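You operate a simulated robot arm through the tools that you are given. There is no shell and no other tool. Be economical: measure what you need, move in short steps, check, and stop when the job is done.

Carry out the task below with a simulated robot arm. There is one attempt and no reset: what you move stays moved.

## Task
Open the blue jaw, shut off the air and lock the jaw with the yellow pin.
Fine: switch to OPEN, valve shut, dial at 0, pin home in its hole.

The check looks at the end state, three seconds after you hand in, the way a careful person would. Anything else that was tipped, shoved, dropped, spilled or broken makes it a failure.

## Robot
A 7-joint arm with a two-finger parallel gripper, fixed in place. Base frame: the origin is at the foot of the arm, x ahead of it, y to its left, z up; the work surface is at about z = 0.72. Readings come in m, degrees, newtons and seconds.
With the tool pointing down near the work surface it reaches from about 0.28 to 0.68 m from the base axis. Its first joint turns from -66.0 to 66.0 degrees. Payload 1.57 kg.
The tool frame sits at the grasp point between the pads (the TCP): z along the fingers, y along the line on which they close. The tips reach 0.03 m beyond it. The gripper opens to 0.11 m. The fingers are 0.024 m wide and 0.012 m thick; the gripper's body (0.048 by 0.112 m) begins 0.078 m behind the TCP.
Orientation is told as [roll, pitch, yaw] about the base's x, y, z axes, in that order, counted from this pose: with the fingers straight down and closing along the base's y, the tool's x points along the base's -x, its y along +y and its z along -z.

## Interface
- The arm moves only by the tool jog_arm. Its argument "targets" is a list of rows, each a list of 7 numbers: the shift along the base's x, y, z in m, then the turn, a rotation vector about the base's x, y, z in degrees, then the opening, from 0 (shut) to 1 (fully open). In form: [[dx, dy, dz, wx, wy, wz, fingers], ...]. A call has 1 to 10 rows; each row shifts and turns the commanded pose from where the row before left it. A row lasts 0.2 s, in which the tool goes at most 0.05 m and 8.6 degrees; a call with a longer step from one row to the next is refused whole, and so is a gripper value outside its range. Where a pose cannot be reached the arm comes as near as it can. A force on the tool above 40 N (or 10 N above the force at the start of the call, whichever is more), or a blocked arm, ends the call early, and 0.2 s more pass. The fingers move at their own pace (about 0.108 m/s each) and stop on an object; they squeeze with about 36 N. The grip force told is the motor's: it shows also when the fingers shut on nothing. Time passes only in rows, and 0.2 s behind the last, so rows that do not move let the fingers close. The reply holds the time, the measured pose of the TCP, the force on the tool along the base axes, the opening and the grip force, in the units named above and with some noise, with the torque about the TCP (base axes, N m) and any sound that the robot's microphone picked up.
- Cameras (640 x 400 px; columns grow to the right, rows downward): "scene" is fixed at [0.1818, -0.4243, 1.3883]; the picture's right is [0.46, -0.89, 0.00], its down [-0.64, -0.33, -0.70] and it looks along [0.62, 0.32, -0.72] (base axes); focal length 330 px, centre (320, 200). "wrist" rides on the gripper at [0.07, 0.016, -0.141] in the tool frame; the picture's right is [-0.23, 0.97, 0.00], its down [-0.86, -0.20, -0.48] and it looks along [-0.47, -0.11, 0.88] (tool axes); focal length 222 px, centre (320, 200).
- capture(camera): a new picture of that camera. The clock stands still meanwhile.
- pixel_to_xyz(camera, pixels): for up to 12 pixels [column, row] of the newest picture of that camera ("zoom" is the newest enlarged one), the place [x, y, z] in the base frame of the surface seen there, good to about 0.002 m. The clock stands still meanwhile.
- enlarge(camera, box): a new picture of the part [left, top, right, bottom] of that camera's present view, enlarged. The clock stands still meanwhile.
- job_done(): hands the job in; it is judged then, once.

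Keep the steps short. Do not move on a guess: measure, check each grasp and each placing, and mend mistakes. In all there are 80 turns and 34 pictures (those below and enlarged ones count). Leave the gripper open and the arm clear of the work at the hand-in unless told otherwise, and finish with a single line.

The tools are called after "Emit:" as name(argument=value, ...) on one line, values as JSON. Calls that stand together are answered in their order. jog_arm: Moves the arm, as the interface text tells. Its arguments: {"type":"object","properties":{"targets":{"type":"array","items":{"type":"array","items":{"type":"number"}}}},"required":["targets"]} The other tools are called the same way: capture (camera) takes a picture; pixel_to_xyz (camera, pixels) gives the place of the surface under pixels of a picture; enlarge (camera, box) takes an enlarged picture of a part of a camera's view; job_done () hands the job in.

At the start:

```text
time: 0.0
eef_pos: [0.3999, -0.128, 1.0353]
orientation: [0.0, 0.0, 0.0]
force: [1.0, 0.0, 0.6]
ft_torque: [-0.03, -0.01, -0.01]
finger_gap: 0.11
finger_force: 0.0
```

scene: 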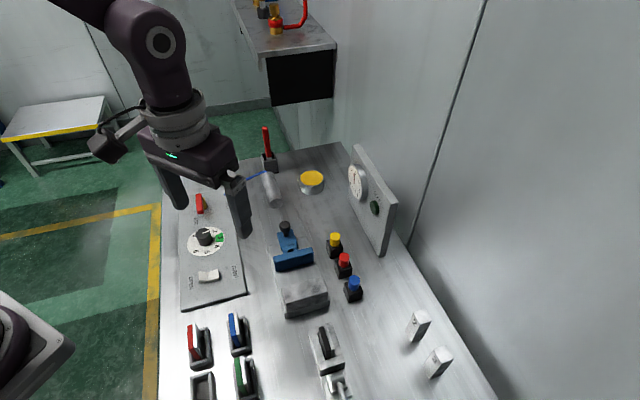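
wrist: 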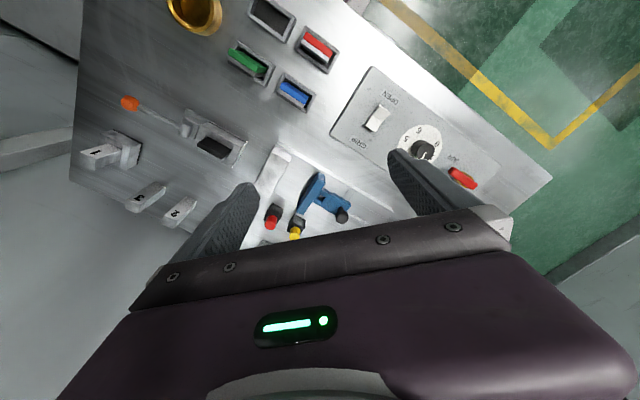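

I see a control panel at left (red part, dial, rocker), a blue jaw in the middle, and coloured pins beside it. I'll enlarge the key regions to read them.

Emit:
enlarge(camera="scene", box=[160, 120, 280, 310])

Emit:
enlarge(camera="scene", box=[240, 120, 410, 320])

```text
2.11 times, centred on (220, 215) of scene
```

zoom: 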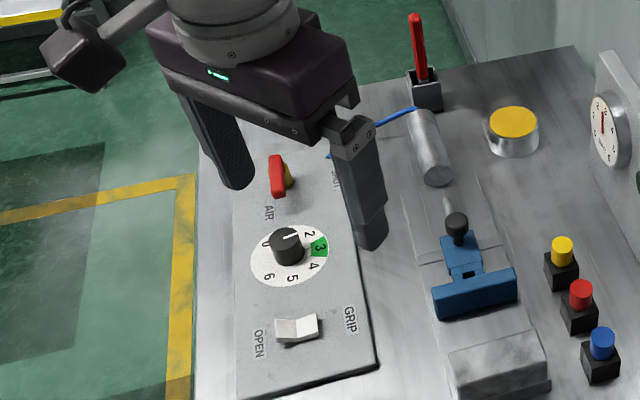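

```text
2.00 times, centred on (325, 220) of scene
```

zoom: 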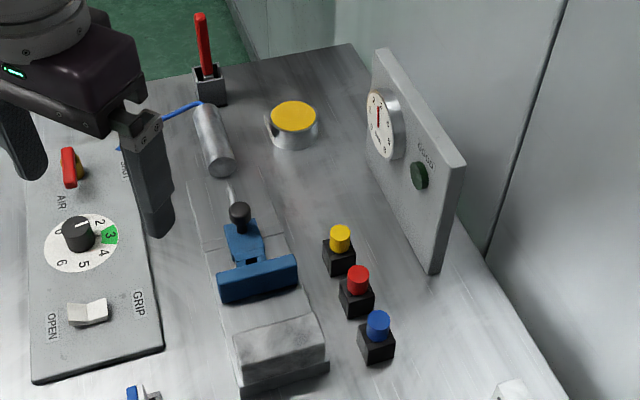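

The switch, dial and red valve handle are on the left plate, and the pins stand in holders. I'll measure the key points in the current scene picture.

Emit:
pixel_to_xyz(camera="zoom", pixels=[[340, 233], [358, 274], [378, 320], [240, 212], [252, 256], [255, 285], [280, 345], [78, 228], [88, 308], [68, 165], [420, 175], [52, 330]])

Emit:
pixel_to_xyz(camera="scene", pixels=[[207, 234], [209, 273], [202, 279], [214, 276], [198, 204], [190, 296], [240, 292], [286, 226], [288, 260], [300, 300], [335, 258], [215, 239]])

Emit:
jog_arm(targets=[[-0.04, 0, 0.02, 0, 0, 0, 1], [-0.04, 0, 0.02, 0, 0, 0, 1]])

```text
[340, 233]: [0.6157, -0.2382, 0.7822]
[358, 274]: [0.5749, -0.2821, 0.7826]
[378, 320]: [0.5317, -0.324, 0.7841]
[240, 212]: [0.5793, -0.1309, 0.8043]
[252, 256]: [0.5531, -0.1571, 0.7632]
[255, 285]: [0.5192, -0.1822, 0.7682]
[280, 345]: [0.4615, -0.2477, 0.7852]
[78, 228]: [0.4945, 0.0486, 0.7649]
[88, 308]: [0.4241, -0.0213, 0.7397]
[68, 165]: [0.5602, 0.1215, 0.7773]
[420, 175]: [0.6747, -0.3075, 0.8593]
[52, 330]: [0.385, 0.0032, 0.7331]
```

```text
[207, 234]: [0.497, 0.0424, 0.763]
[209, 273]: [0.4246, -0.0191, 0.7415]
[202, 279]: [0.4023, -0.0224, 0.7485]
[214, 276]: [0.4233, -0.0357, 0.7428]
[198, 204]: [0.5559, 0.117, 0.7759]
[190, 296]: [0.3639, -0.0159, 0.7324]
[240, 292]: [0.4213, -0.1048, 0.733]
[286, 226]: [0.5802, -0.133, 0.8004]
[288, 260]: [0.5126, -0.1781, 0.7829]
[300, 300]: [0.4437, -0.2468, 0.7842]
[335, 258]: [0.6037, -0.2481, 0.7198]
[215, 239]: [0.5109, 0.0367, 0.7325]
```

```text
time: 0.6
eef_pos: [0.32, -0.1285, 1.0734]
orientation: [-0.1, 0.0, 0.0]
force: [0.0, 0.3, 0.0]
ft_torque: [-0.01, -0.04, 0.02]
finger_gap: 0.1098
finger_force: 0.1
```

The arm is back a little; now I'll look closely at the plate and the jaw.

Emit:
enlarge(camera="scene", box=[165, 180, 265, 310])

Emit:
enlarge(camera="scene", box=[250, 200, 370, 320])

Emit:
capture(camera="wrist")

```text
3.08 times, centred on (215, 245) of scene
```

zoom: 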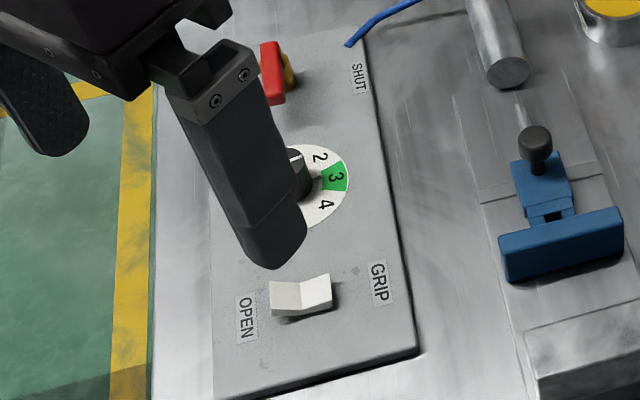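

```text
3.33 times, centred on (310, 260) of scene
```

zoom: 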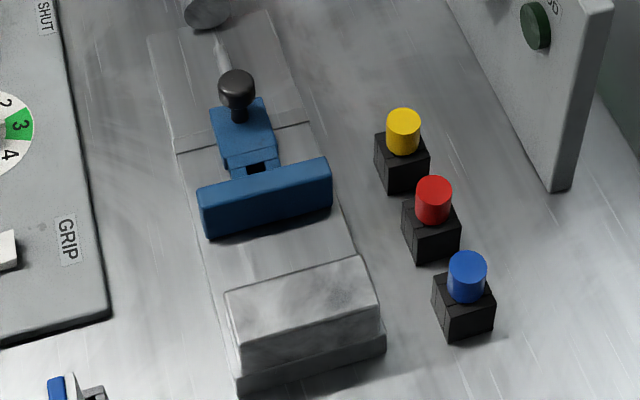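

```text
27 pictures are left
```

wrist: 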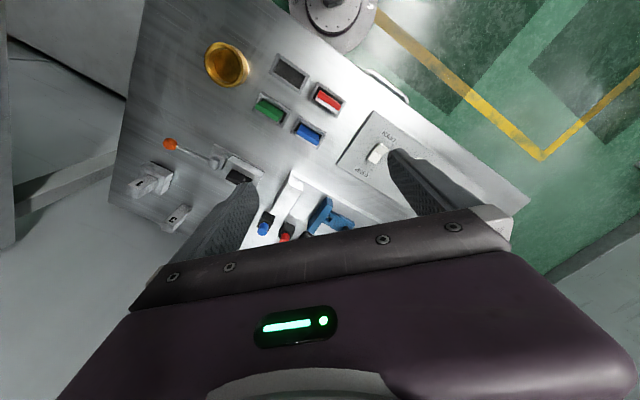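

Next I need sharper views: the gauge panel from the scene camera, and the jaw from the wrist camera closer in.

Emit:
enlarge(camera="scene", box=[335, 140, 405, 260])

Emit:
jog_arm(targets=[[0.04, 0, -0.02, 0, 0, 0, 1], [0.04, 0, -0.03, 0, 0, 0, 1], [0.02, 0, -0.04, 0, 0, 0, 1], [0, 0, 0, 0, 0, 0, 1]])

Emit:
enlarge(camera="wrist", box=[200, 60, 440, 240])

```text
3.33 times, centred on (370, 200) of scene
```

zoom: 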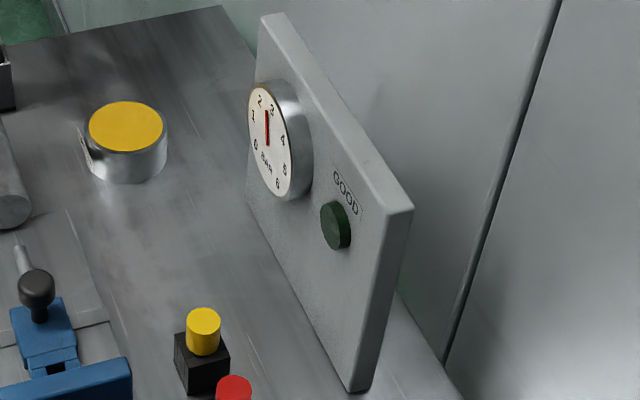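

```text
time: 1.6
eef_pos: [0.4162, -0.1248, 0.9857]
orientation: [0.1, 0.2, -0.1]
force: [0.3, -0.7, -0.7]
ft_torque: [0.0, 0.02, 0.0]
finger_gap: 0.1101
finger_force: 0.1
```

```text
2.22 times, centred on (320, 150) of wrist
```

zoom: 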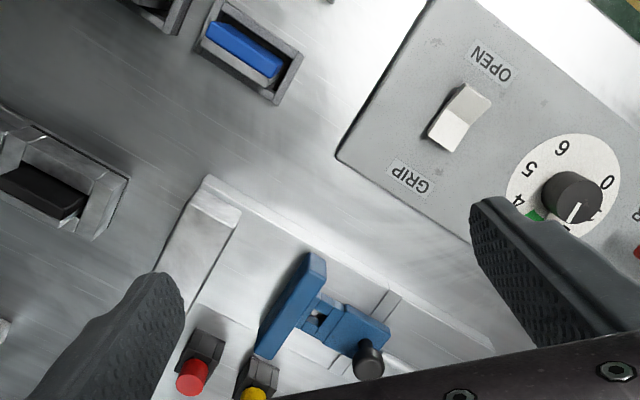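

The gauge reads between 2 and 3, so there is air. The rocker sits between OPEN and GRIP. I'll measure points on it and the jaw from this zoom.

Emit:
pixel_to_xyz(camera="zoom", pixels=[[478, 97], [465, 90], [460, 118], [440, 138], [490, 65], [410, 180], [318, 318], [330, 312], [370, 355], [312, 290], [350, 325], [192, 372]])

Emit:
jog_arm(targets=[[-0.02, 0.04, 0, 0, 0, 0, 1], [-0.02, 0.04, 0, 0, 0, 0, 1], [-0.01, 0.04, -0.02, 0, 0, 0, 1], [-0.01, 0.04, 0, 0, 0, 0, 1], [0, 0, 0, 0, 0, 0, 1]])

Emit:
enlarge(camera="wrist", box=[200, 60, 440, 240])

```text
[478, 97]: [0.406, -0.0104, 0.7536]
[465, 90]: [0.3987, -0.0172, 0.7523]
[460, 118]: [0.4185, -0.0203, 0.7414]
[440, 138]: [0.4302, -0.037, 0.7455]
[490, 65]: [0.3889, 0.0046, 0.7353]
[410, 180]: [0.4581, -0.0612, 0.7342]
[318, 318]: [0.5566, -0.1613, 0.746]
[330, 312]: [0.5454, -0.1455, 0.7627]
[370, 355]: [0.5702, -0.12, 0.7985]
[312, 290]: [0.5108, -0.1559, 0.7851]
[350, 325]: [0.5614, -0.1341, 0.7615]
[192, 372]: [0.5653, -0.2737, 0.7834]
```

```text
time: 2.8
eef_pos: [0.3605, 0.0319, 0.962]
orientation: [0.1, 0.0, 0.0]
force: [0.1, -0.6, 0.0]
ft_torque: [-0.01, -0.02, -0.01]
finger_gap: 0.1103
finger_force: 0.0
```

```text
2.22 times, centred on (320, 150) of wrist
```

zoom: 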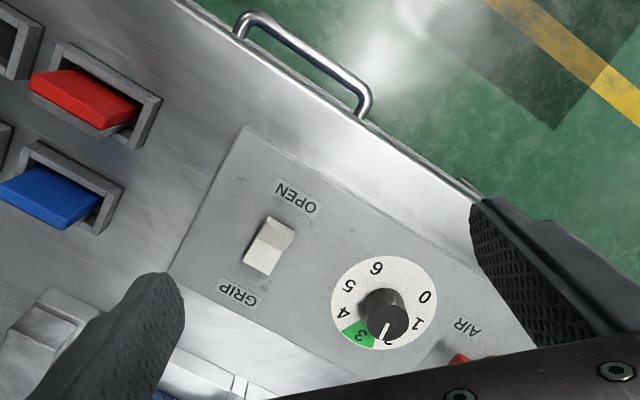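

The rocker's OPEN end stands high (z≈0.753), so it's now at GRIP. The dial points near 2. I'll turn the tool 45° to line up with the bench, shut the fingers, and go above the OPEN end at about (0.402, −0.012).

Emit:
jog_arm(targets=[[0.01, -0.01, -0.02, 0, 0, 7.5, 0], [0.01, -0.01, -0.02, 0, 0, 7.5, 0], [0.01, -0.01, -0.02, 0, 0, 7.5, 0], [0.0105, -0.013, -0.02, 0, 0, 7.5, 0], [0, 0, -0.02, 0, 0, 7.5, 0], [0, 0, -0.02, 0, 0, 7.5, 0], [0, 0, 0, 0, 0, 0, 0]])

Emit:
enlarge(camera="scene", box=[165, 200, 325, 320])

```text
time: 4.4
eef_pos: [0.3981, -0.0118, 0.8435]
orientation: [0.0, 0.0, 45.2]
force: [-0.7, -0.2, 0.4]
ft_torque: [-0.01, -0.01, -0.02]
finger_gap: 0.0
finger_force: 21.5
```

```text
3.33 times, centred on (245, 260) of scene
```

zoom: 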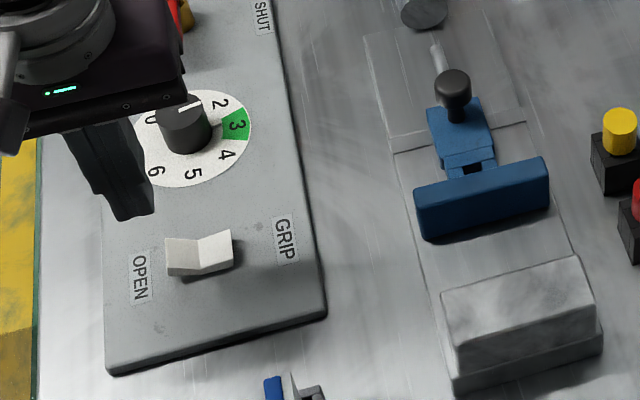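

The fingers are shut and above the plate. Let me measure the rocker's faces from this view before pressing.

Emit:
pixel_to_xyz(camera="zoom", pixels=[[168, 240], [172, 268], [182, 255], [198, 252], [215, 248], [230, 235], [230, 262], [180, 105], [195, 106], [185, 125]])

Emit:
jog_arm(targets=[[0.003, 0, -0.03, 0, 0, 0, 0], [0, 0, -0.015, 0, 0, 0, 0], [0, 0, 0, 0, 0, 0, 0]])

```text
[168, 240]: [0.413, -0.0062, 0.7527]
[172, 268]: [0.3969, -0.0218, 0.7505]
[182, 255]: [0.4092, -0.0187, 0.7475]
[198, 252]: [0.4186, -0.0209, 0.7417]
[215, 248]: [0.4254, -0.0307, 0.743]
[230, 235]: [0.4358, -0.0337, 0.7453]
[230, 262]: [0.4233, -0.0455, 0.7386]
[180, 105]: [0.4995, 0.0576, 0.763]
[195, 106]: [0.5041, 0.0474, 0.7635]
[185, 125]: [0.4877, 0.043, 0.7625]
```

```text
time: 5.2
eef_pos: [0.4033, -0.0116, 0.8004]
orientation: [0.1, 0.0, 45.0]
force: [-0.6, -0.4, 0.1]
ft_torque: [0.01, 0.0, 0.0]
finger_gap: 0.0002
finger_force: 21.1
```

Tip at z≈0.770, right over the OPEN end. I'll press down in small steps.

Emit:
jog_arm(targets=[[0, 0, -0.012, 0, 0, 0, 0], [0, 0, -0.005, 0, 0, 0, 0], [0, 0, -0.004, 0, 0, 0, 0], [0, 0, -0.004, 0, 0, 0, 0], [0, 0, -0.003, 0, 0, 0, 0]])

```text
time: 6.4
eef_pos: [0.4031, -0.0098, 0.7735]
orientation: [0.0, 0.0, 45.0]
force: [-1.8, 0.4, 12.7]
ft_torque: [0.07, 0.11, 0.0]
finger_gap: 0.0002
finger_force: 20.8
```

The tool is pressing with 12.7 N at tip z≈0.743. I'll lift and look at the rocker and jaw.

Emit:
jog_arm(targets=[[0, 0, 0.03, 0, 0, 0, 0], [-0.01, 0, 0.04, 0, 0, 0, 0], [-0.02, 0, 0.04, 0, 0, 0, 0], [0, 0, 0, 0, 0, 0, 0]])

Emit:
enlarge(camera="scene", box=[165, 200, 325, 320])

```text
time: 7.4
eef_pos: [0.3734, -0.009, 0.886]
orientation: [0.0, 0.0, 44.9]
force: [1.2, -0.6, -0.3]
ft_torque: [-0.01, 0.01, -0.01]
finger_gap: 0.0
finger_force: 21.2
```

```text
3.33 times, centred on (245, 260) of scene
```

zoom: 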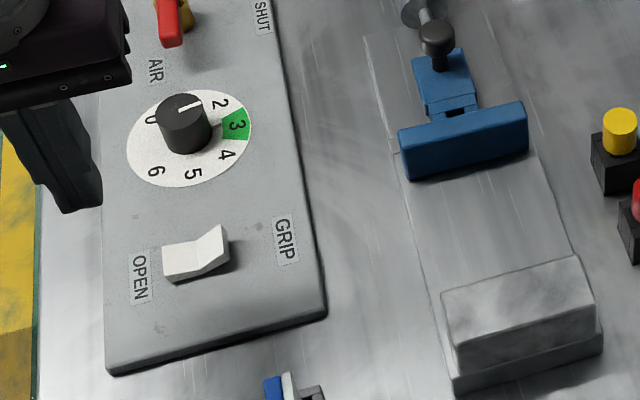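

The rocker flipped to OPEN and the jaw drew back. Now for the dial: I'll measure its knob, pointer, and the numbers, plus the new hole position.

Emit:
pixel_to_xyz(camera="zoom", pixels=[[181, 104], [200, 103], [182, 110], [162, 110], [185, 124], [203, 118], [150, 118], [217, 104], [237, 125], [227, 154], [192, 174], [155, 170]])

Emit:
enlarge(camera="scene", box=[180, 180, 240, 260])

```text
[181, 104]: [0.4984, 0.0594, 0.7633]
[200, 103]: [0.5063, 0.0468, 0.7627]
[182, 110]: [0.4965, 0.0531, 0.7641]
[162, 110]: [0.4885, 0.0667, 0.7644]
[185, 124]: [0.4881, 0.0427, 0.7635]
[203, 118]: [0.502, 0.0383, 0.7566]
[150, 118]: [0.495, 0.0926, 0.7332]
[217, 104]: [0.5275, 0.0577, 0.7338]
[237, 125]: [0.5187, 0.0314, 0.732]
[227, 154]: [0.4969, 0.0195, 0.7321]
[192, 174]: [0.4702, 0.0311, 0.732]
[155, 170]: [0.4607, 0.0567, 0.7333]
```

```text
5.00 times, centred on (210, 220) of scene
```

zoom: 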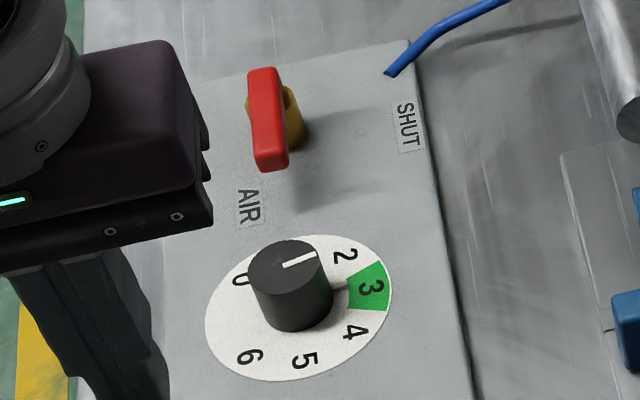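

Emit:
pixel_to_xyz(camera="zoom", pixels=[[285, 266], [314, 254], [252, 265], [325, 262], [283, 243], [285, 285], [262, 75], [272, 162], [268, 115], [290, 105], [408, 120], [250, 205]])

Emit:
pixel_to_xyz(camera="zoom", pixels=[[240, 279], [346, 257], [371, 288], [356, 332], [305, 360], [250, 357], [210, 305], [315, 238], [255, 85], [285, 85], [258, 165], [286, 158]])

```text
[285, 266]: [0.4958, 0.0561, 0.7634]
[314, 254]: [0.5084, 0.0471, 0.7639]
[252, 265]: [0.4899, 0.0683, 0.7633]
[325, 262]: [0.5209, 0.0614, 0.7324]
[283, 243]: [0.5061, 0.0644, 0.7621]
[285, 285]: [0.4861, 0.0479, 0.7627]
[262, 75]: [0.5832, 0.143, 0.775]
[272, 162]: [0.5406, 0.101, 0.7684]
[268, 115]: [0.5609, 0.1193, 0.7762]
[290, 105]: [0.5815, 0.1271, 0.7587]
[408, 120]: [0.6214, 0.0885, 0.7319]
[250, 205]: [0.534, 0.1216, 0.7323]
```

```text
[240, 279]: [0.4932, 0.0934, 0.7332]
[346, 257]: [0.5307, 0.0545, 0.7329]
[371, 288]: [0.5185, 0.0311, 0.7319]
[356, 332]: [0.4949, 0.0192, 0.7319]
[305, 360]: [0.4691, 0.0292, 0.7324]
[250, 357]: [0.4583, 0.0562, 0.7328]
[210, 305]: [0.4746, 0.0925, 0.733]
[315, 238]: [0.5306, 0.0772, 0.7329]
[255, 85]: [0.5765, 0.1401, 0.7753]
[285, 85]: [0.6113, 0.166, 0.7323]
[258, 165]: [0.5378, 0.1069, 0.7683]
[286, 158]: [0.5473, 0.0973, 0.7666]
```

Dial geometry: centre ≈(0.496, 0.0565), 45° per number, 0 lies toward +y, and the pointer is at about −36° (≈2.8). It needs roughly +125° about z. The valve handle points at AIR along the bench. I'll go above the knob with yaw −15° and the fingers half open.

Emit:
jog_arm(targets=[[0.0155, 0.008, 0, 0, 0, -7.5, 0.5], [0.0155, 0.008, 0, 0, 0, -7.5, 0.5], [0.0155, 0.008, 0, 0, 0, -7.5, 0.5], [0.0155, 0.008, 0, 0, 0, -7.5, 0.5], [0.0155, 0.008, 0, 0, 0, -7.5, 0.5], [0.0155, 0.008, 0, 0, 0, -7.5, 0.5], [0.0155, 0.009, 0, 0, 0, -7.5, 0.5], [0.0141, 0.0085, -0.026, 0, 0, -7.5, 0.5], [0, 0, 0, 0, 0, 0, 0.5]])

Emit:
enlarge(camera="wrist", box=[200, 60, 480, 260])

```text
time: 9.4
eef_pos: [0.4958, 0.0535, 0.857]
orientation: [0.0, -0.1, -15.1]
force: [0.6, -0.3, 0.2]
ft_torque: [0.02, 0.01, -0.06]
finger_gap: 0.0548
finger_force: 0.1
```

```text
2.00 times, centred on (340, 160) of wrist
```

zoom: 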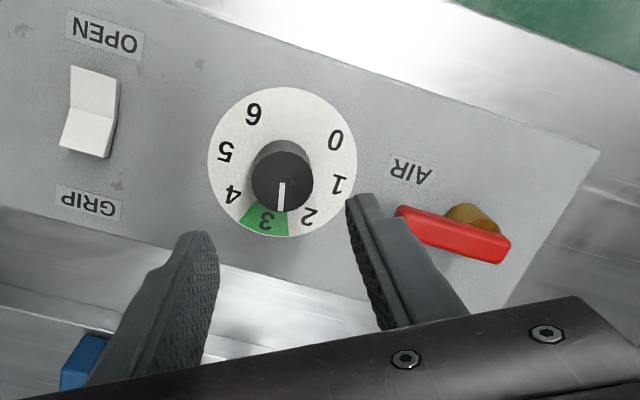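

The knob is between the fingers and clear of the handle. I'll descend to TCP z≈0.775 and close.

Emit:
jog_arm(targets=[[0.0005, 0.002, -0.03, 0, 0, 0, 0.5], [0, 0, -0.03, 0, 0, 0, 0.5], [0, 0, -0.018, 0, 0, 0, 0.5], [0, 0, 0, 0, 0, 0, 0.5], [0, 0, 0, 0, 0, 0, 0.2], [0, 0, 0, 0, 0, 0, 0], [0, 0, 0, 0, 0, 0, 0]])

```text
time: 11.0
eef_pos: [0.498, 0.0558, 0.7791]
orientation: [-0.1, 0.0, -15.2]
force: [-3.1, -19.7, -7.3]
ft_torque: [-0.57, -0.34, 0.04]
finger_gap: 0.034
finger_force: 41.6
```

The fingers hold something 0.034 wide, but there's a −20 N side force, so the grip is off-centre in y. I'll shift toward −y a bit and read again.

Emit:
jog_arm(targets=[[0, -0.001, 0, 0, 0, 0, 0], [0, -0.001, 0, 0, 0, 0, 0]])

Emit:
enlarge(camera="wrist", box=[200, 100, 480, 300])

```text
time: 11.6
eef_pos: [0.4973, 0.0548, 0.7776]
orientation: [0.1, 0.0, -15.0]
force: [-5.0, -12.0, 7.2]
ft_torque: [-0.39, 0.65, 0.02]
finger_gap: 0.0337
finger_force: 41.2
```

```text
2.00 times, centred on (340, 200) of wrist
```

zoom: 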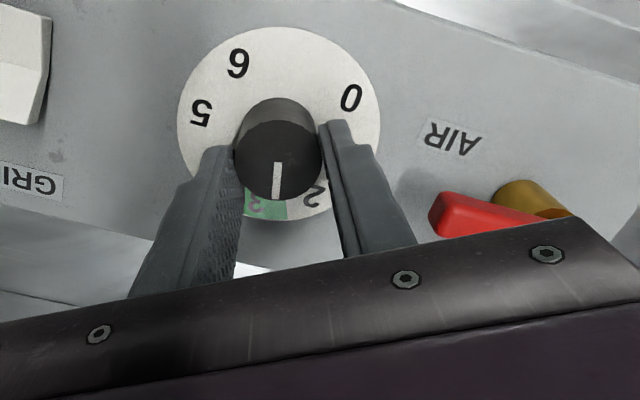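

The knob is gripped. I'll ease a bit more toward −y and start turning counter-clockwise.

Emit:
jog_arm(targets=[[-0.0005, -0.001, 0, 0, 0, 0, 0], [0, 0, 0, 0, 0, 7.5, 0], [0, 0, 0, 0, 0, 7.5, 0], [0, 0, 0, 0, 0, 7.5, 0], [0, 0, 0, 0, 0, 7.5, 0]])

```text
time: 12.8
eef_pos: [0.497, 0.0567, 0.7795]
orientation: [0.2, -0.2, 15.4]
force: [12.9, 28.0, -22.6]
ft_torque: [0.48, -0.5, -0.07]
finger_gap: 0.0338
finger_force: 41.4
```

It turns freely with little torque, though side forces built up (y +28, z −22). I'll relax those and continue.

Emit:
jog_arm(targets=[[0.0007, 0.0015, -0.001, 0, 0, 0, 0], [0, 0, 0, 0, 0, 7.5, 0], [0, 0, 0, 0, 0, 7.5, 0], [0, 0, 0, 0, 0, 7.5, 0], [0, 0, 0, 0, 0, 7.5, 0]])

```text
time: 14.0
eef_pos: [0.4968, 0.0571, 0.7769]
orientation: [0.1, 0.1, 45.2]
force: [-6.4, 28.8, 21.6]
ft_torque: [0.28, 0.54, -0.02]
finger_gap: 0.0338
finger_force: 41.7
```

Emit:
jog_arm(targets=[[0, 0.001, 0.0005, 0, 0, 0, 0], [0, 0, 0, 0, 0, 7.5, 0], [0, 0, 0, 0, 0, 7.5, 0], [0, 0, 0, 0, 0, 7.5, 0], [0, 0, 0, 0, 0, 7.5, 0]])

Emit:
enlarge(camera="scene", box=[170, 180, 250, 260])

```text
time: 15.2
eef_pos: [0.4951, 0.0578, 0.7769]
orientation: [0.3, 0.2, 75.2]
force: [-18.3, 21.7, -14.7]
ft_torque: [-0.36, 0.35, -0.03]
finger_gap: 0.0337
finger_force: 41.4
```

```text
5.00 times, centred on (210, 220) of scene
```

zoom: 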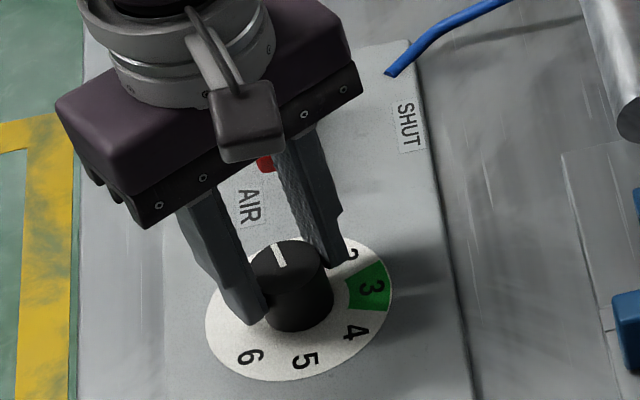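

The dial has followed to about 1. I'll measure the pointer to know the remaining turn.

Emit:
pixel_to_xyz(camera="zoom", pixels=[[275, 246], [283, 265], [279, 256]])

Emit:
jog_arm(targets=[[0.0005, 0.001, 0, 0, 0, 0, 0], [0, 0, 0, 0, 0, 7.5, 0], [0, 0, 0, 0, 0, 7.5, 0], [0, 0, 0, 0, 0, 7.5, 0]])

```text
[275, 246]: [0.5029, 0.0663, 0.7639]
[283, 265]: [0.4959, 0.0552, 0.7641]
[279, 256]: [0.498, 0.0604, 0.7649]
```

```text
time: 16.3
eef_pos: [0.4956, 0.0575, 0.7767]
orientation: [0.4, 0.0, 97.4]
force: [-3.7, 2.4, 4.7]
ft_torque: [-0.15, -0.01, 0.01]
finger_gap: 0.0337
finger_force: 41.5
stopped in row 4: the force on the tool passed its limit at 42 N (the readings are from after the stop); the commanded pose is now the measured one
```

The pointer was at about 57°; it should be near 79° now, leaving about 10°. I'll continue in small turns.

Emit:
jog_arm(targets=[[0, 0, 0, 0, 0, 5, 0], [0, 0, 0, 0, 0, 5, 0]])

Emit:
enlarge(camera="scene", box=[170, 180, 250, 260])

Emit:
pixel_to_xyz(camera="zoom", pixels=[[262, 250], [283, 263]])

```text
time: 16.9
eef_pos: [0.4956, 0.0572, 0.7771]
orientation: [0.4, 0.0, 107.5]
force: [-8.0, 1.5, 10.9]
ft_torque: [0.02, -0.11, -0.46]
finger_gap: 0.0335
finger_force: 42.0
```

```text
5.00 times, centred on (210, 220) of scene
```

zoom: 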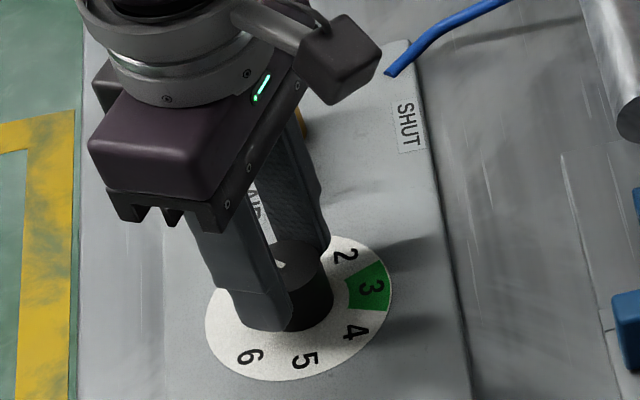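

```text
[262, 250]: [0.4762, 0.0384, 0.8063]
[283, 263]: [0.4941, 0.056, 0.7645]
```

Torque −0.46 Nm says the dial hit its stop. I'll release, rise and turn back to see the dial and the valve handle.

Emit:
jog_arm(targets=[[0, 0, 0, 0, 0, 0, 0.5], [0, 0, 0, 0, 0, 0, 0.5], [0, 0, 0.03, 0, 0, 0, 0.5], [0, 0, 0.04, 0, 0, 0, 0.5], [-0.01, 0.0, 0.03, 0, 0, -8, 0.5], [-0.01, 0, 0.02, 0, 0, -8, 0.5], [-0.02, 0, 0, 0, 0, -8, 0.5], [-0.02, 0, 0, 0, 0, -8, 0.5], [-0.02, 0, 0, 0, 0, -8, 0.5], [-0.01, 0, 0, 0, 0, -8, 0.5]])

Emit:
jog_arm(targets=[[0, 0.01, 0, 0, 0, -8, 0.5], [0, 0.01, 0, 0, 0, -8, 0.5], [0, 0.01, 0, 0, 0, -8, 0.5], [0, 0.01, 0, 0, 0, -8, 0.5], [0, 0.01, 0, 0, 0, -8, 0.5], [0, 0.0, 0, 0, 0, -8, 0.5], [0, 0.0, 0, 0, 0, -8, 0.5], [0, 0, 0, 0, 0, 0, 0.5]])

Emit:
enlarge(camera="wrist", box=[200, 60, 480, 260])

```text
time: 19.1
eef_pos: [0.4052, 0.0589, 0.8969]
orientation: [0.3, 0.0, 59.4]
force: [0.9, 0.6, -0.1]
ft_torque: [-0.02, -0.06, 0.0]
finger_gap: 0.0551
finger_force: 0.0
```

```text
time: 20.9
eef_pos: [0.4061, 0.1067, 0.897]
orientation: [0.3, 0.1, 3.4]
force: [-0.2, 0.0, 0.4]
ft_torque: [-0.02, 0.02, 0.03]
finger_gap: 0.0549
finger_force: 0.0
```

```text
2.00 times, centred on (340, 160) of wrist
```

zoom: 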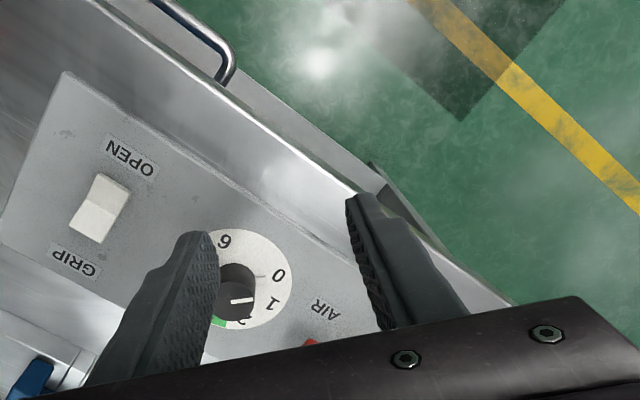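

The pointer direction matches the 0 mark. Now I'll check the dial and valve in the scene view, with the arm back.

Emit:
enlarge(camera="scene", box=[170, 180, 250, 260])

Emit:
pixel_to_xyz(camera="zoom", pixels=[[258, 255], [283, 265], [268, 90], [270, 150], [248, 100], [297, 115], [285, 150]])

```text
5.00 times, centred on (210, 220) of scene
```

zoom: 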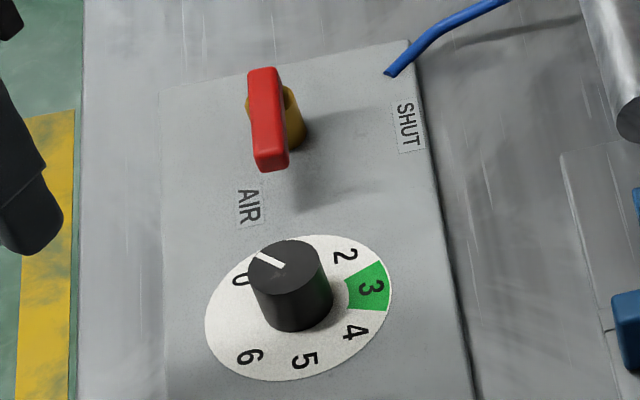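

```text
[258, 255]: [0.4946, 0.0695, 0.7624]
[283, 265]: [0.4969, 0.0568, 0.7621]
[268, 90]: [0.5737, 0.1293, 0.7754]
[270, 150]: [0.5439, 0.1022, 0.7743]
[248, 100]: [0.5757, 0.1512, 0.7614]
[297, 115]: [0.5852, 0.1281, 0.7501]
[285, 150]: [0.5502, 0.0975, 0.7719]
```

The dial pointer is at 0 and resting on the stop. The valve handle pivots near (0.578, 0.1375), with its arm toward AIR. I'll push it toward SHUT (counter-clockwise) with shut fingers, so first I'll go beside the arm on its far-left side.

Emit:
jog_arm(targets=[[0.02, 0.004, 0, 0, 0, 7, 0], [0.02, 0.004, 0, 0, 0, 7, 0], [0.02, 0.004, 0, 0, 0, 7, 0], [0.02, 0.004, 0, 0, 0, 7, 0], [0.02, 0.004, 0, 0, 0, 7, 0], [0.025, 0.006, 0, 0, 0, 7, 0], [0.003, 0, -0.03, 0, 0, 0, 0], [0, 0, -0.03, 0, 0, 0, 0], [0, 0, 0, 0, 0, 0, 0]])

Emit:
enlarge(camera="scene", box=[160, 150, 260, 250])

```text
time: 22.9
eef_pos: [0.5313, 0.1328, 0.8369]
orientation: [0.3, 0.1, 45.5]
force: [-0.3, 0.1, -0.7]
ft_torque: [0.0, 0.0, 0.0]
finger_gap: 0.0002
finger_force: 20.9
```

```text
4.00 times, centred on (210, 200) of scene
```

zoom: 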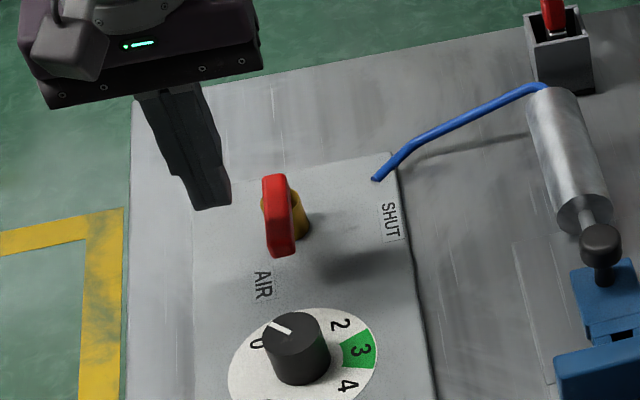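

The fingers are left of the handle and clear. I'll lower to tip z≈0.755 (the handle is at 0.767–0.776).

Emit:
jog_arm(targets=[[0, 0, -0.025, 0, 0, 0, 0], [0, 0, -0.025, 0, 0, 0, 0], [0, 0, 0, 0, 0, 0, 0]])

```text
time: 23.7
eef_pos: [0.5335, 0.1349, 0.787]
orientation: [0.2, -0.1, 45.5]
force: [-0.4, 0.4, 0.6]
ft_torque: [-0.02, 0.03, 0.02]
finger_gap: 0.0001
finger_force: 21.4
```

Tip z≈0.757. I'll push along the arc for the first 45°.

Emit:
jog_arm(targets=[[0.006, -0.0075, 0, 0, 0, 0, 0], [0.002, -0.0048, 0, 0, 0, 5.4, 0], [0.002, -0.0048, 0, 0, 0, 5.4, 0], [0.0033, -0.0042, 0, 0, 0, 5.4, 0], [0.0033, -0.0042, 0, 0, 0, 5.4, 0], [0.0042, -0.0032, 0, 0, 0, 5.4, 0], [0.0042, -0.0032, 0, 0, 0, 5.4, 0]])

Emit:
enlarge(camera="scene", box=[170, 160, 250, 240])

```text
time: 25.3
eef_pos: [0.5588, 0.1014, 0.787]
orientation: [0.4, 0.1, 78.0]
force: [-1.8, -0.8, -0.3]
ft_torque: [-0.03, 0.04, 0.01]
finger_gap: 0.0002
finger_force: 21.8
```

```text
5.00 times, centred on (210, 200) of scene
```

zoom: 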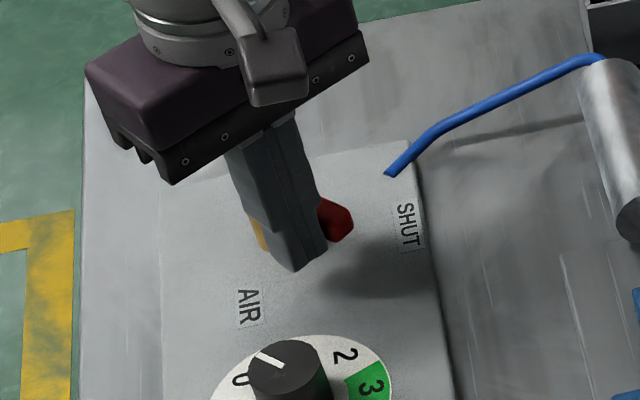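

The handle is turning toward SHUT. I'll continue the arc to 90°.

Emit:
jog_arm(targets=[[0.0049, -0.002, 0, 0, 0, 5, 0], [0.0049, -0.002, 0, 0, 0, 5, 0], [0.0052, -0.0007, 0, 0, 0, 5, 0], [0.0052, -0.0007, 0, 0, 0, 5, 0], [0.0052, 0.0007, 0, 0, 0, 5, 0], [0.0052, 0.0007, 0, 0, 0, 5, 0], [0.002, 0.002, 0, 0, 0, 0, 0]])

Emit:
enlarge(camera="scene", box=[170, 160, 250, 240])

```text
time: 26.9
eef_pos: [0.5909, 0.0989, 0.7876]
orientation: [0.2, 0.2, 107.9]
force: [-0.1, -2.8, -0.1]
ft_torque: [-0.05, 0.01, -0.04]
finger_gap: 0.0
finger_force: 21.5
```

```text
5.00 times, centred on (210, 200) of scene
```

zoom: 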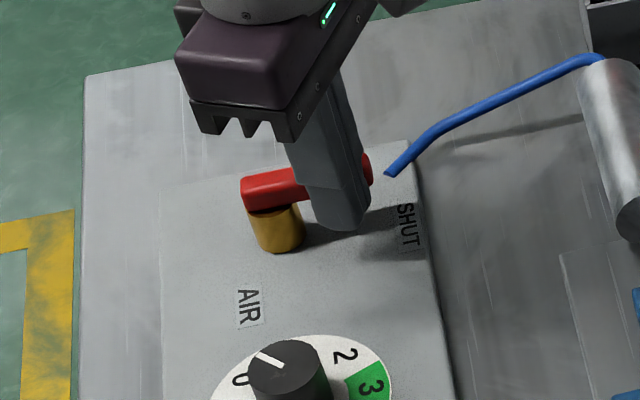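

The handle now points about to SHUT. I'll measure its direction.

Emit:
pixel_to_xyz(camera="zoom", pixels=[[250, 185], [300, 172], [366, 158], [243, 198], [310, 200], [278, 225], [370, 165]])

```text
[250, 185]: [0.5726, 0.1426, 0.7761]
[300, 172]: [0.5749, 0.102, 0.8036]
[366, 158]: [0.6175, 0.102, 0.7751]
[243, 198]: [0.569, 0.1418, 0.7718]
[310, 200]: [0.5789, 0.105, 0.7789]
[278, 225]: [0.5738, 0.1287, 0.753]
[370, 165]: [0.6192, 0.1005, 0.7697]
```

The handle direction is about −42°, i.e. at SHUT. I'll back off, rise clear, and look at the whole scene.

Emit:
jog_arm(targets=[[-0.008, -0.008, 0, 0, 0, 0, 0], [0, 0, 0.04, 0, 0, 0, 0], [-0.02, 0, 0.04, 0, 0, -8, 0], [-0.03, 0, 0.03, 0, 0, -8, 0], [-0.03, 0, 0, 0, 0, -8, 0], [-0.03, 0, 0, 0, 0, -8, 0], [-0.03, 0, 0, 0, 0, -8, 0], [0, 0, 0, 0, 0, -8, 0.5], [0, 0, 0, 0, 0, -8, 0.5], [0, 0, 0, 0, 0, -7, 0.5]])

Emit:
enlarge(camera="scene", box=[170, 150, 410, 310])

Emit:
pixel_to_xyz(camera="zoom", pixels=[[80, 128], [116, 121], [98, 124]])

```text
time: 29.1
eef_pos: [0.4427, 0.0911, 0.8977]
orientation: [0.3, 0.0, 44.6]
force: [0.2, 0.4, -0.5]
ft_torque: [0.01, 0.0, -0.03]
finger_gap: 0.0549
finger_force: 0.0
```

```text
2.50 times, centred on (290, 230) of scene
```

zoom: 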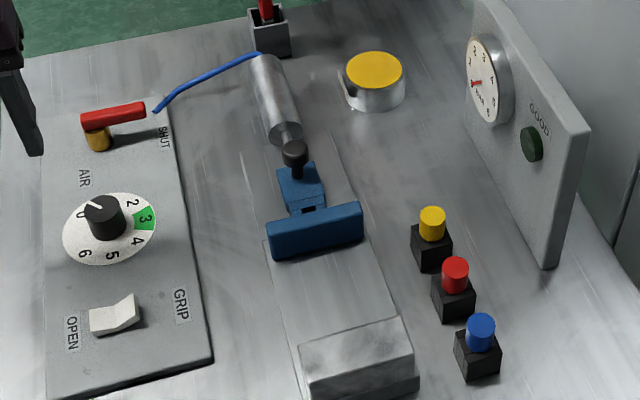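

```text
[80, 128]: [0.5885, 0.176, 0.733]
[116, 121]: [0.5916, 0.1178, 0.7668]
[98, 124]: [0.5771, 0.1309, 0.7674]
```

The gauge has dropped to 0, and the switch, dial and valve look right with the jaw open. Now the pin: I'll move over the jaw for a close wrist view of its hole and the yellow pin.

Emit:
jog_arm(targets=[[0.01, -0.045, 0, 0, 0, 0, 0.5], [0.01, -0.045, 0.01, 0, 0, 0, 0.5], [0.01, -0.045, 0.01, 0, 0, 0, 0.5], [0.01, -0.045, 0, 0, 0, 0, 0.5], [0.01, -0.045, 0, 0, 0, 0, 0.5], [0.02, -0.038, 0, 0, 0, 0, 0.5], [0, 0, 0, 0, 0, 0, 0.5]])

Emit:
enlarge(camera="wrist", box=[220, 90, 420, 250])

```text
time: 30.7
eef_pos: [0.5142, -0.174, 0.9196]
orientation: [0.5, 0.0, 44.8]
force: [-0.1, 0.1, 0.4]
ft_torque: [0.01, 0.06, -0.01]
finger_gap: 0.055
finger_force: 0.0
```

```text
2.50 times, centred on (320, 170) of wrist
```

zoom: 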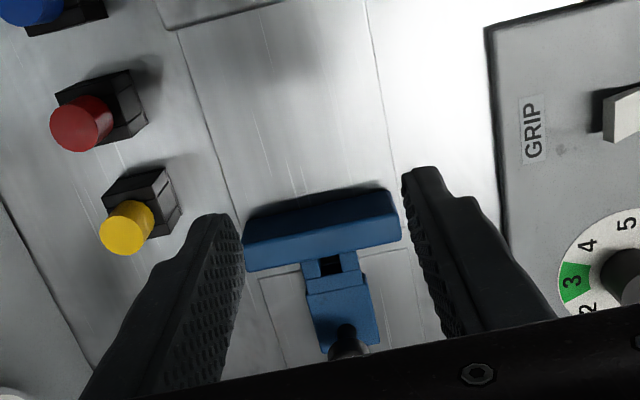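

I see a dark hole at (330, 264) in the neck behind the jaw plate. I'll measure it and the pin, and enlarge further.

Emit:
pixel_to_xyz(camera="zoom", pixels=[[330, 264], [318, 262], [342, 262], [330, 256], [310, 265], [350, 265], [335, 285], [335, 300], [127, 227], [150, 200], [140, 185], [345, 330]])

Emit:
enlarge(camera="wrist", box=[295, 165, 355, 235])

```text
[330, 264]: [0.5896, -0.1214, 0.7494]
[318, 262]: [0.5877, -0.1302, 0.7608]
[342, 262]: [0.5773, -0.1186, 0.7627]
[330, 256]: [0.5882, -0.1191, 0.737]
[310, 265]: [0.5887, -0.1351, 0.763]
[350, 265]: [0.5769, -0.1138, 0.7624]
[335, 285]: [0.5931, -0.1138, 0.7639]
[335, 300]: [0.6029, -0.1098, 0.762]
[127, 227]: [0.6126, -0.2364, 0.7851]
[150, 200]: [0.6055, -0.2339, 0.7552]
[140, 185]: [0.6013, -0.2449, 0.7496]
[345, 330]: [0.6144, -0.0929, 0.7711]
```

```text
5.71 times, centred on (325, 200) of wrist
```

zoom: 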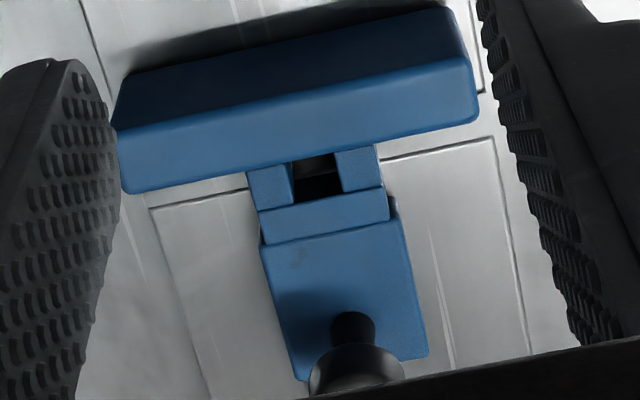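

Emit:
pixel_to_xyz(camera="zoom", pixels=[[286, 166], [289, 195], [346, 160], [346, 186], [318, 206], [316, 160], [316, 172], [318, 190], [250, 185], [380, 165], [300, 190], [335, 185]])

```text
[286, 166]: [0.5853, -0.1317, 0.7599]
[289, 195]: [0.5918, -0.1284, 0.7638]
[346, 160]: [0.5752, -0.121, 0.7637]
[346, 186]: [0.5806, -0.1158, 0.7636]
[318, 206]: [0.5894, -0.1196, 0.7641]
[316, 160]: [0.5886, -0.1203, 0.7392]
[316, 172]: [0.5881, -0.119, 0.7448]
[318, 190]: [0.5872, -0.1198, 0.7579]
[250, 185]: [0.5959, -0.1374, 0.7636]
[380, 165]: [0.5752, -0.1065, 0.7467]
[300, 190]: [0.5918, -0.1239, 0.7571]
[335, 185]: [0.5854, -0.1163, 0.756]
```

The hole's far edge is hidden by the jaw plate from here. I'll turn to look from the side (yaw −45°) for a clear view of the hole.

Emit:
jog_arm(targets=[[0.002, 0.01, 0, 0, 0, -7.5, 0.5], [0.002, 0.01, 0, 0, 0, -7.5, 0.5], [0.002, 0.01, 0, 0, 0, -7.5, 0.5], [0.002, 0.01, 0, 0, 0, -7.5, 0.5], [0.002, 0.01, 0, 0, 0, -7.5, 0.5], [0.002, 0.01, 0, 0, 0, -7.5, 0.5], [0.002, 0.01, 0, 0, 0, -7.5, 0.5], [0.002, 0.01, 0, 0, 0, -7.5, 0.5], [0.005, 0.02, 0, 0, 0, -7.5, 0.5], [0.005, 0.017, 0, 0, 0, -7.5, 0.5]])

Emit:
jog_arm(targets=[[0, 0, -0.01, 0, 0, -7.5, 0.5], [0, 0, -0.01, 0, 0, -7.5, 0.5], [0, 0, 0, 0, 0, 0, 0.5]])

Emit:
enlarge(camera="wrist", box=[265, 150, 375, 240])

```text
time: 32.9
eef_pos: [0.539, -0.0557, 0.9162]
orientation: [0.3, 0.1, -30.2]
force: [-0.2, 0.6, -0.1]
ft_torque: [-0.03, 0.01, 0.01]
finger_gap: 0.0549
finger_force: 0.1
```

```text
time: 33.7
eef_pos: [0.5414, -0.0544, 0.8962]
orientation: [0.4, 0.0, -45.2]
force: [0.9, -0.4, -0.5]
ft_torque: [0.03, 0.02, -0.02]
finger_gap: 0.0552
finger_force: 0.0
```

```text
4.44 times, centred on (320, 195) of wrist
```

zoom: 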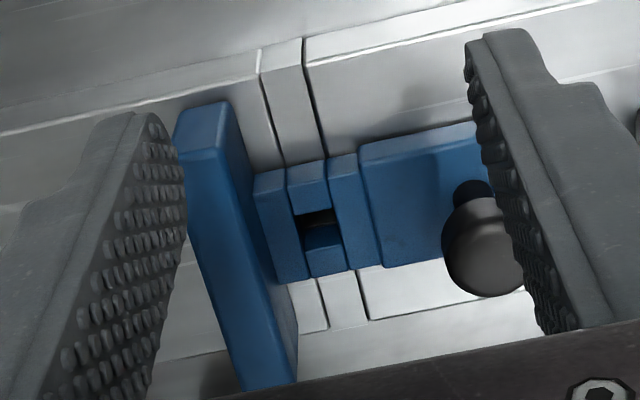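

Now the square hole is framed clearly. I'll measure its four rims.

Emit:
pixel_to_xyz(camera="zoom", pixels=[[292, 222], [298, 248], [342, 212], [346, 236], [312, 207], [316, 208], [322, 249], [328, 248], [275, 225], [358, 215], [300, 190], [325, 262]])

```text
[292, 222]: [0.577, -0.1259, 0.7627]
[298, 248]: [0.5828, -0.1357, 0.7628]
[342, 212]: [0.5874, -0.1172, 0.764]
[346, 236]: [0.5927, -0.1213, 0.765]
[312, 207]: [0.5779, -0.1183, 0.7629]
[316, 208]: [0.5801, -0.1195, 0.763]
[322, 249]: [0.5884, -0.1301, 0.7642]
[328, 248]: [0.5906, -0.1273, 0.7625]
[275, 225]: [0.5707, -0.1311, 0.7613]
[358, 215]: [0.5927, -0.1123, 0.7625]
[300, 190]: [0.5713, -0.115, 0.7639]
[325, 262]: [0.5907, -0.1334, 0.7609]
```

Hole centre ≈(0.5837, −0.1238), about 12.5 mm square, rim z≈0.763. Now I'll turn back to yaw +45° and go above the yellow pin at about (0.614, −0.237).

Emit:
jog_arm(targets=[[0.006, -0.015, 0, 0, 0, 7.5, 0.5], [0.006, -0.015, 0, 0, 0, 7.5, 0.5], [0.006, -0.015, 0, 0, 0, 7.5, 0.5], [0.006, -0.015, 0, 0, 0, 7.5, 0.5], [0.006, -0.015, 0, 0, 0, 7.5, 0.5], [0.006, -0.015, 0, 0, 0, 7.5, 0.5], [0.006, -0.015, 0, 0, 0, 7.5, 0.5], [0.006, -0.015, 0, 0, 0, 7.5, 0.5], [0.006, -0.015, 0, 0, 0, 7.5, 0.5], [0.006, -0.015, 0, 0, 0, 7.5, 0.5]])

Emit:
jog_arm(targets=[[0.006, -0.016, 0, 0, 0, 7.5, 0.5], [0.006, -0.016, 0, 0, 0, 7.5, 0.5], [0, 0, -0.01, 0, 0, 0, 0.5], [0, 0, -0.01, 0, 0, 0, 0.5], [0, 0, 0, 0, 0, 0, 0.5]])

Emit:
enlarge(camera="wrist", box=[240, 110, 400, 230])

```text
time: 35.9
eef_pos: [0.5973, -0.2046, 0.897]
orientation: [0.2, 0.1, 30.0]
force: [-0.9, -0.1, -0.1]
ft_torque: [0.02, -0.02, -0.03]
finger_gap: 0.0551
finger_force: 0.2
```

```text
time: 37.1
eef_pos: [0.6109, -0.2345, 0.8783]
orientation: [0.3, 0.0, 44.9]
force: [-0.2, 0.3, 0.3]
ft_torque: [-0.01, 0.01, -0.01]
finger_gap: 0.0551
finger_force: 0.0
```

```text
3.33 times, centred on (320, 170) of wrist
```

zoom: 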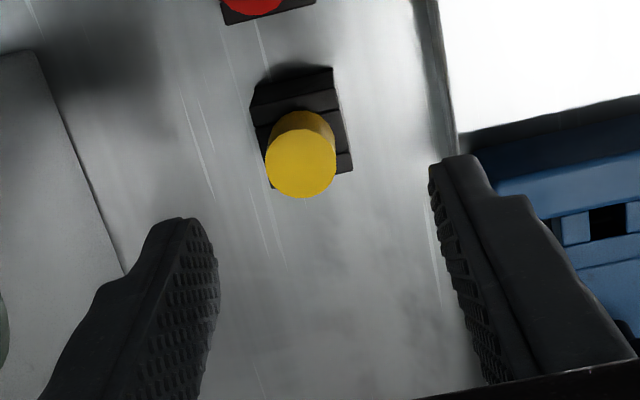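

The yellow pin is below, between the fingers. I'll measure the pin's top outline.

Emit:
pixel_to_xyz(camera="zoom", pixels=[[301, 163], [268, 165], [333, 160], [298, 133], [303, 194], [300, 120], [305, 98], [340, 130], [342, 165]])

```text
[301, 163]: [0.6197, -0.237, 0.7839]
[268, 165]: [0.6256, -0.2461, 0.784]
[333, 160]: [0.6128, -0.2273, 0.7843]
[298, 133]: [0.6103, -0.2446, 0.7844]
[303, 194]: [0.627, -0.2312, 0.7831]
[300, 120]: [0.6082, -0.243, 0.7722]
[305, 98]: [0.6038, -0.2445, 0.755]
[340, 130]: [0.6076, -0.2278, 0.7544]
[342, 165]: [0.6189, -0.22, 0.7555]
```

Pin centre (0.619, −0.237), top z 0.784, diameter ≈22 mm, holder top 0.755. I'll centre on it and descend to TCP z≈0.795.

Emit:
jog_arm(targets=[[0.008, -0.0025, -0.02, 0, 0, 0, 0.5], [0, 0, -0.03, 0, 0, 0, 0.5], [0, 0, -0.033, 0, 0, 0, 0.5], [0, 0, 0, 0, 0, 0, 0.5]])

```text
time: 38.1
eef_pos: [0.618, -0.2375, 0.7927]
orientation: [0.3, -0.1, 44.9]
force: [0.2, 0.0, 0.2]
ft_torque: [-0.04, 0.01, -0.01]
finger_gap: 0.0551
finger_force: 0.1
```

Clean descent with no contact force. Now I'll close on the pin head.

Emit:
jog_arm(targets=[[0, 0, 0, 0, 0, 0, 0.3], [0, 0, 0, 0, 0, 0, 0.1], [0, 0, 0, 0, 0, 0, 0.1], [0, 0, 0, 0, 0, 0, 0.1]])

```text
time: 39.1
eef_pos: [0.6186, -0.2373, 0.7939]
orientation: [0.4, 0.0, 44.9]
force: [0.0, 0.5, 0.2]
ft_torque: [-0.03, 0.03, 0.04]
finger_gap: 0.0223
finger_force: 35.1
```

The grip is centred with a 22 mm gap, 35 N, and no side force. I'll lift straight up.

Emit:
jog_arm(targets=[[0, 0, 0.02, 0, 0, 0, 0.1], [0, 0, 0.03, 0, 0, 0, 0.1], [0, 0, 0.03, 0, 0, 0, 0.1], [0, 0, 0.02, 0, 0, 0, 0.1], [0, 0, 0, 0, 0, 0, 0.1]])

Emit:
enlarge(camera="scene", box=[290, 180, 390, 290])

```text
time: 40.3
eef_pos: [0.6206, -0.2395, 0.8925]
orientation: [0.2, -0.1, 44.9]
force: [-0.1, -0.6, 0.4]
ft_torque: [0.02, -0.01, 0.02]
finger_gap: 0.0224
finger_force: 35.1
```

```text
3.64 times, centred on (340, 235) of scene
```

zoom: 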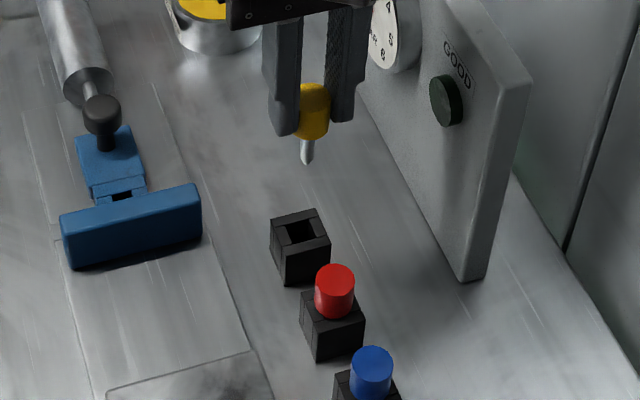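

The pin is out, with a thin tapered shank. I'll measure where the shank and tip are relative to the TCP.

Emit:
pixel_to_xyz(camera="zoom", pixels=[[308, 160], [303, 150], [308, 150], [313, 150], [308, 143], [315, 125], [302, 135], [320, 95]])

```text
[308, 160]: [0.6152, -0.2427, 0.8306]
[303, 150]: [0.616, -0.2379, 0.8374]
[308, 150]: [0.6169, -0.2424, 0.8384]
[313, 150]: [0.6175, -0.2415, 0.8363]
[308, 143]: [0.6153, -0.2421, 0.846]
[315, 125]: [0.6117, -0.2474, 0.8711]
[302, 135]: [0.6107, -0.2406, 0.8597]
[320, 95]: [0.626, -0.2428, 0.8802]
```

The shank is centred under the TCP within about 1 mm, tip 65 mm below the TCP, shoulder 39 mm below. I'll carry it over the hole at the same height.

Emit:
jog_arm(targets=[[-0.009, 0.029, 0, 0, 0, 0, 0.1], [-0.009, 0.029, 0, 0, 0, 0, 0.1], [-0.009, 0.029, 0, 0, 0, 0, 0.1], [-0.0088, 0.0277, 0, 0, 0, 0, 0.1], [0, 0, 0, 0, 0, 0, 0.1]])

Emit:
jog_arm(targets=[[0, 0, -0.02, 0, 0, 0, 0.1], [0, 0, -0.02, 0, 0, 0, 0.1], [0, 0, 0, 0, 0, 0, 0.1]])

Emit:
enlarge(camera="scene", box=[250, 185, 330, 265])

```text
time: 41.5
eef_pos: [0.5809, -0.1229, 0.8946]
orientation: [0.3, 0.0, 44.9]
force: [-0.2, 0.4, -0.6]
ft_torque: [0.01, 0.0, 0.0]
finger_gap: 0.0226
finger_force: 34.9
```

```text
time: 42.3
eef_pos: [0.5827, -0.1245, 0.8536]
orientation: [0.3, 0.1, 44.9]
force: [0.3, 0.1, -0.2]
ft_torque: [0.0, -0.02, 0.0]
finger_gap: 0.0221
finger_force: 35.1
```

```text
5.00 times, centred on (290, 225) of scene
```

zoom: 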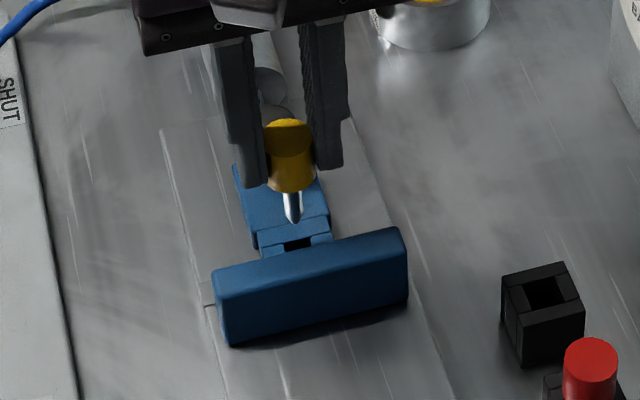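

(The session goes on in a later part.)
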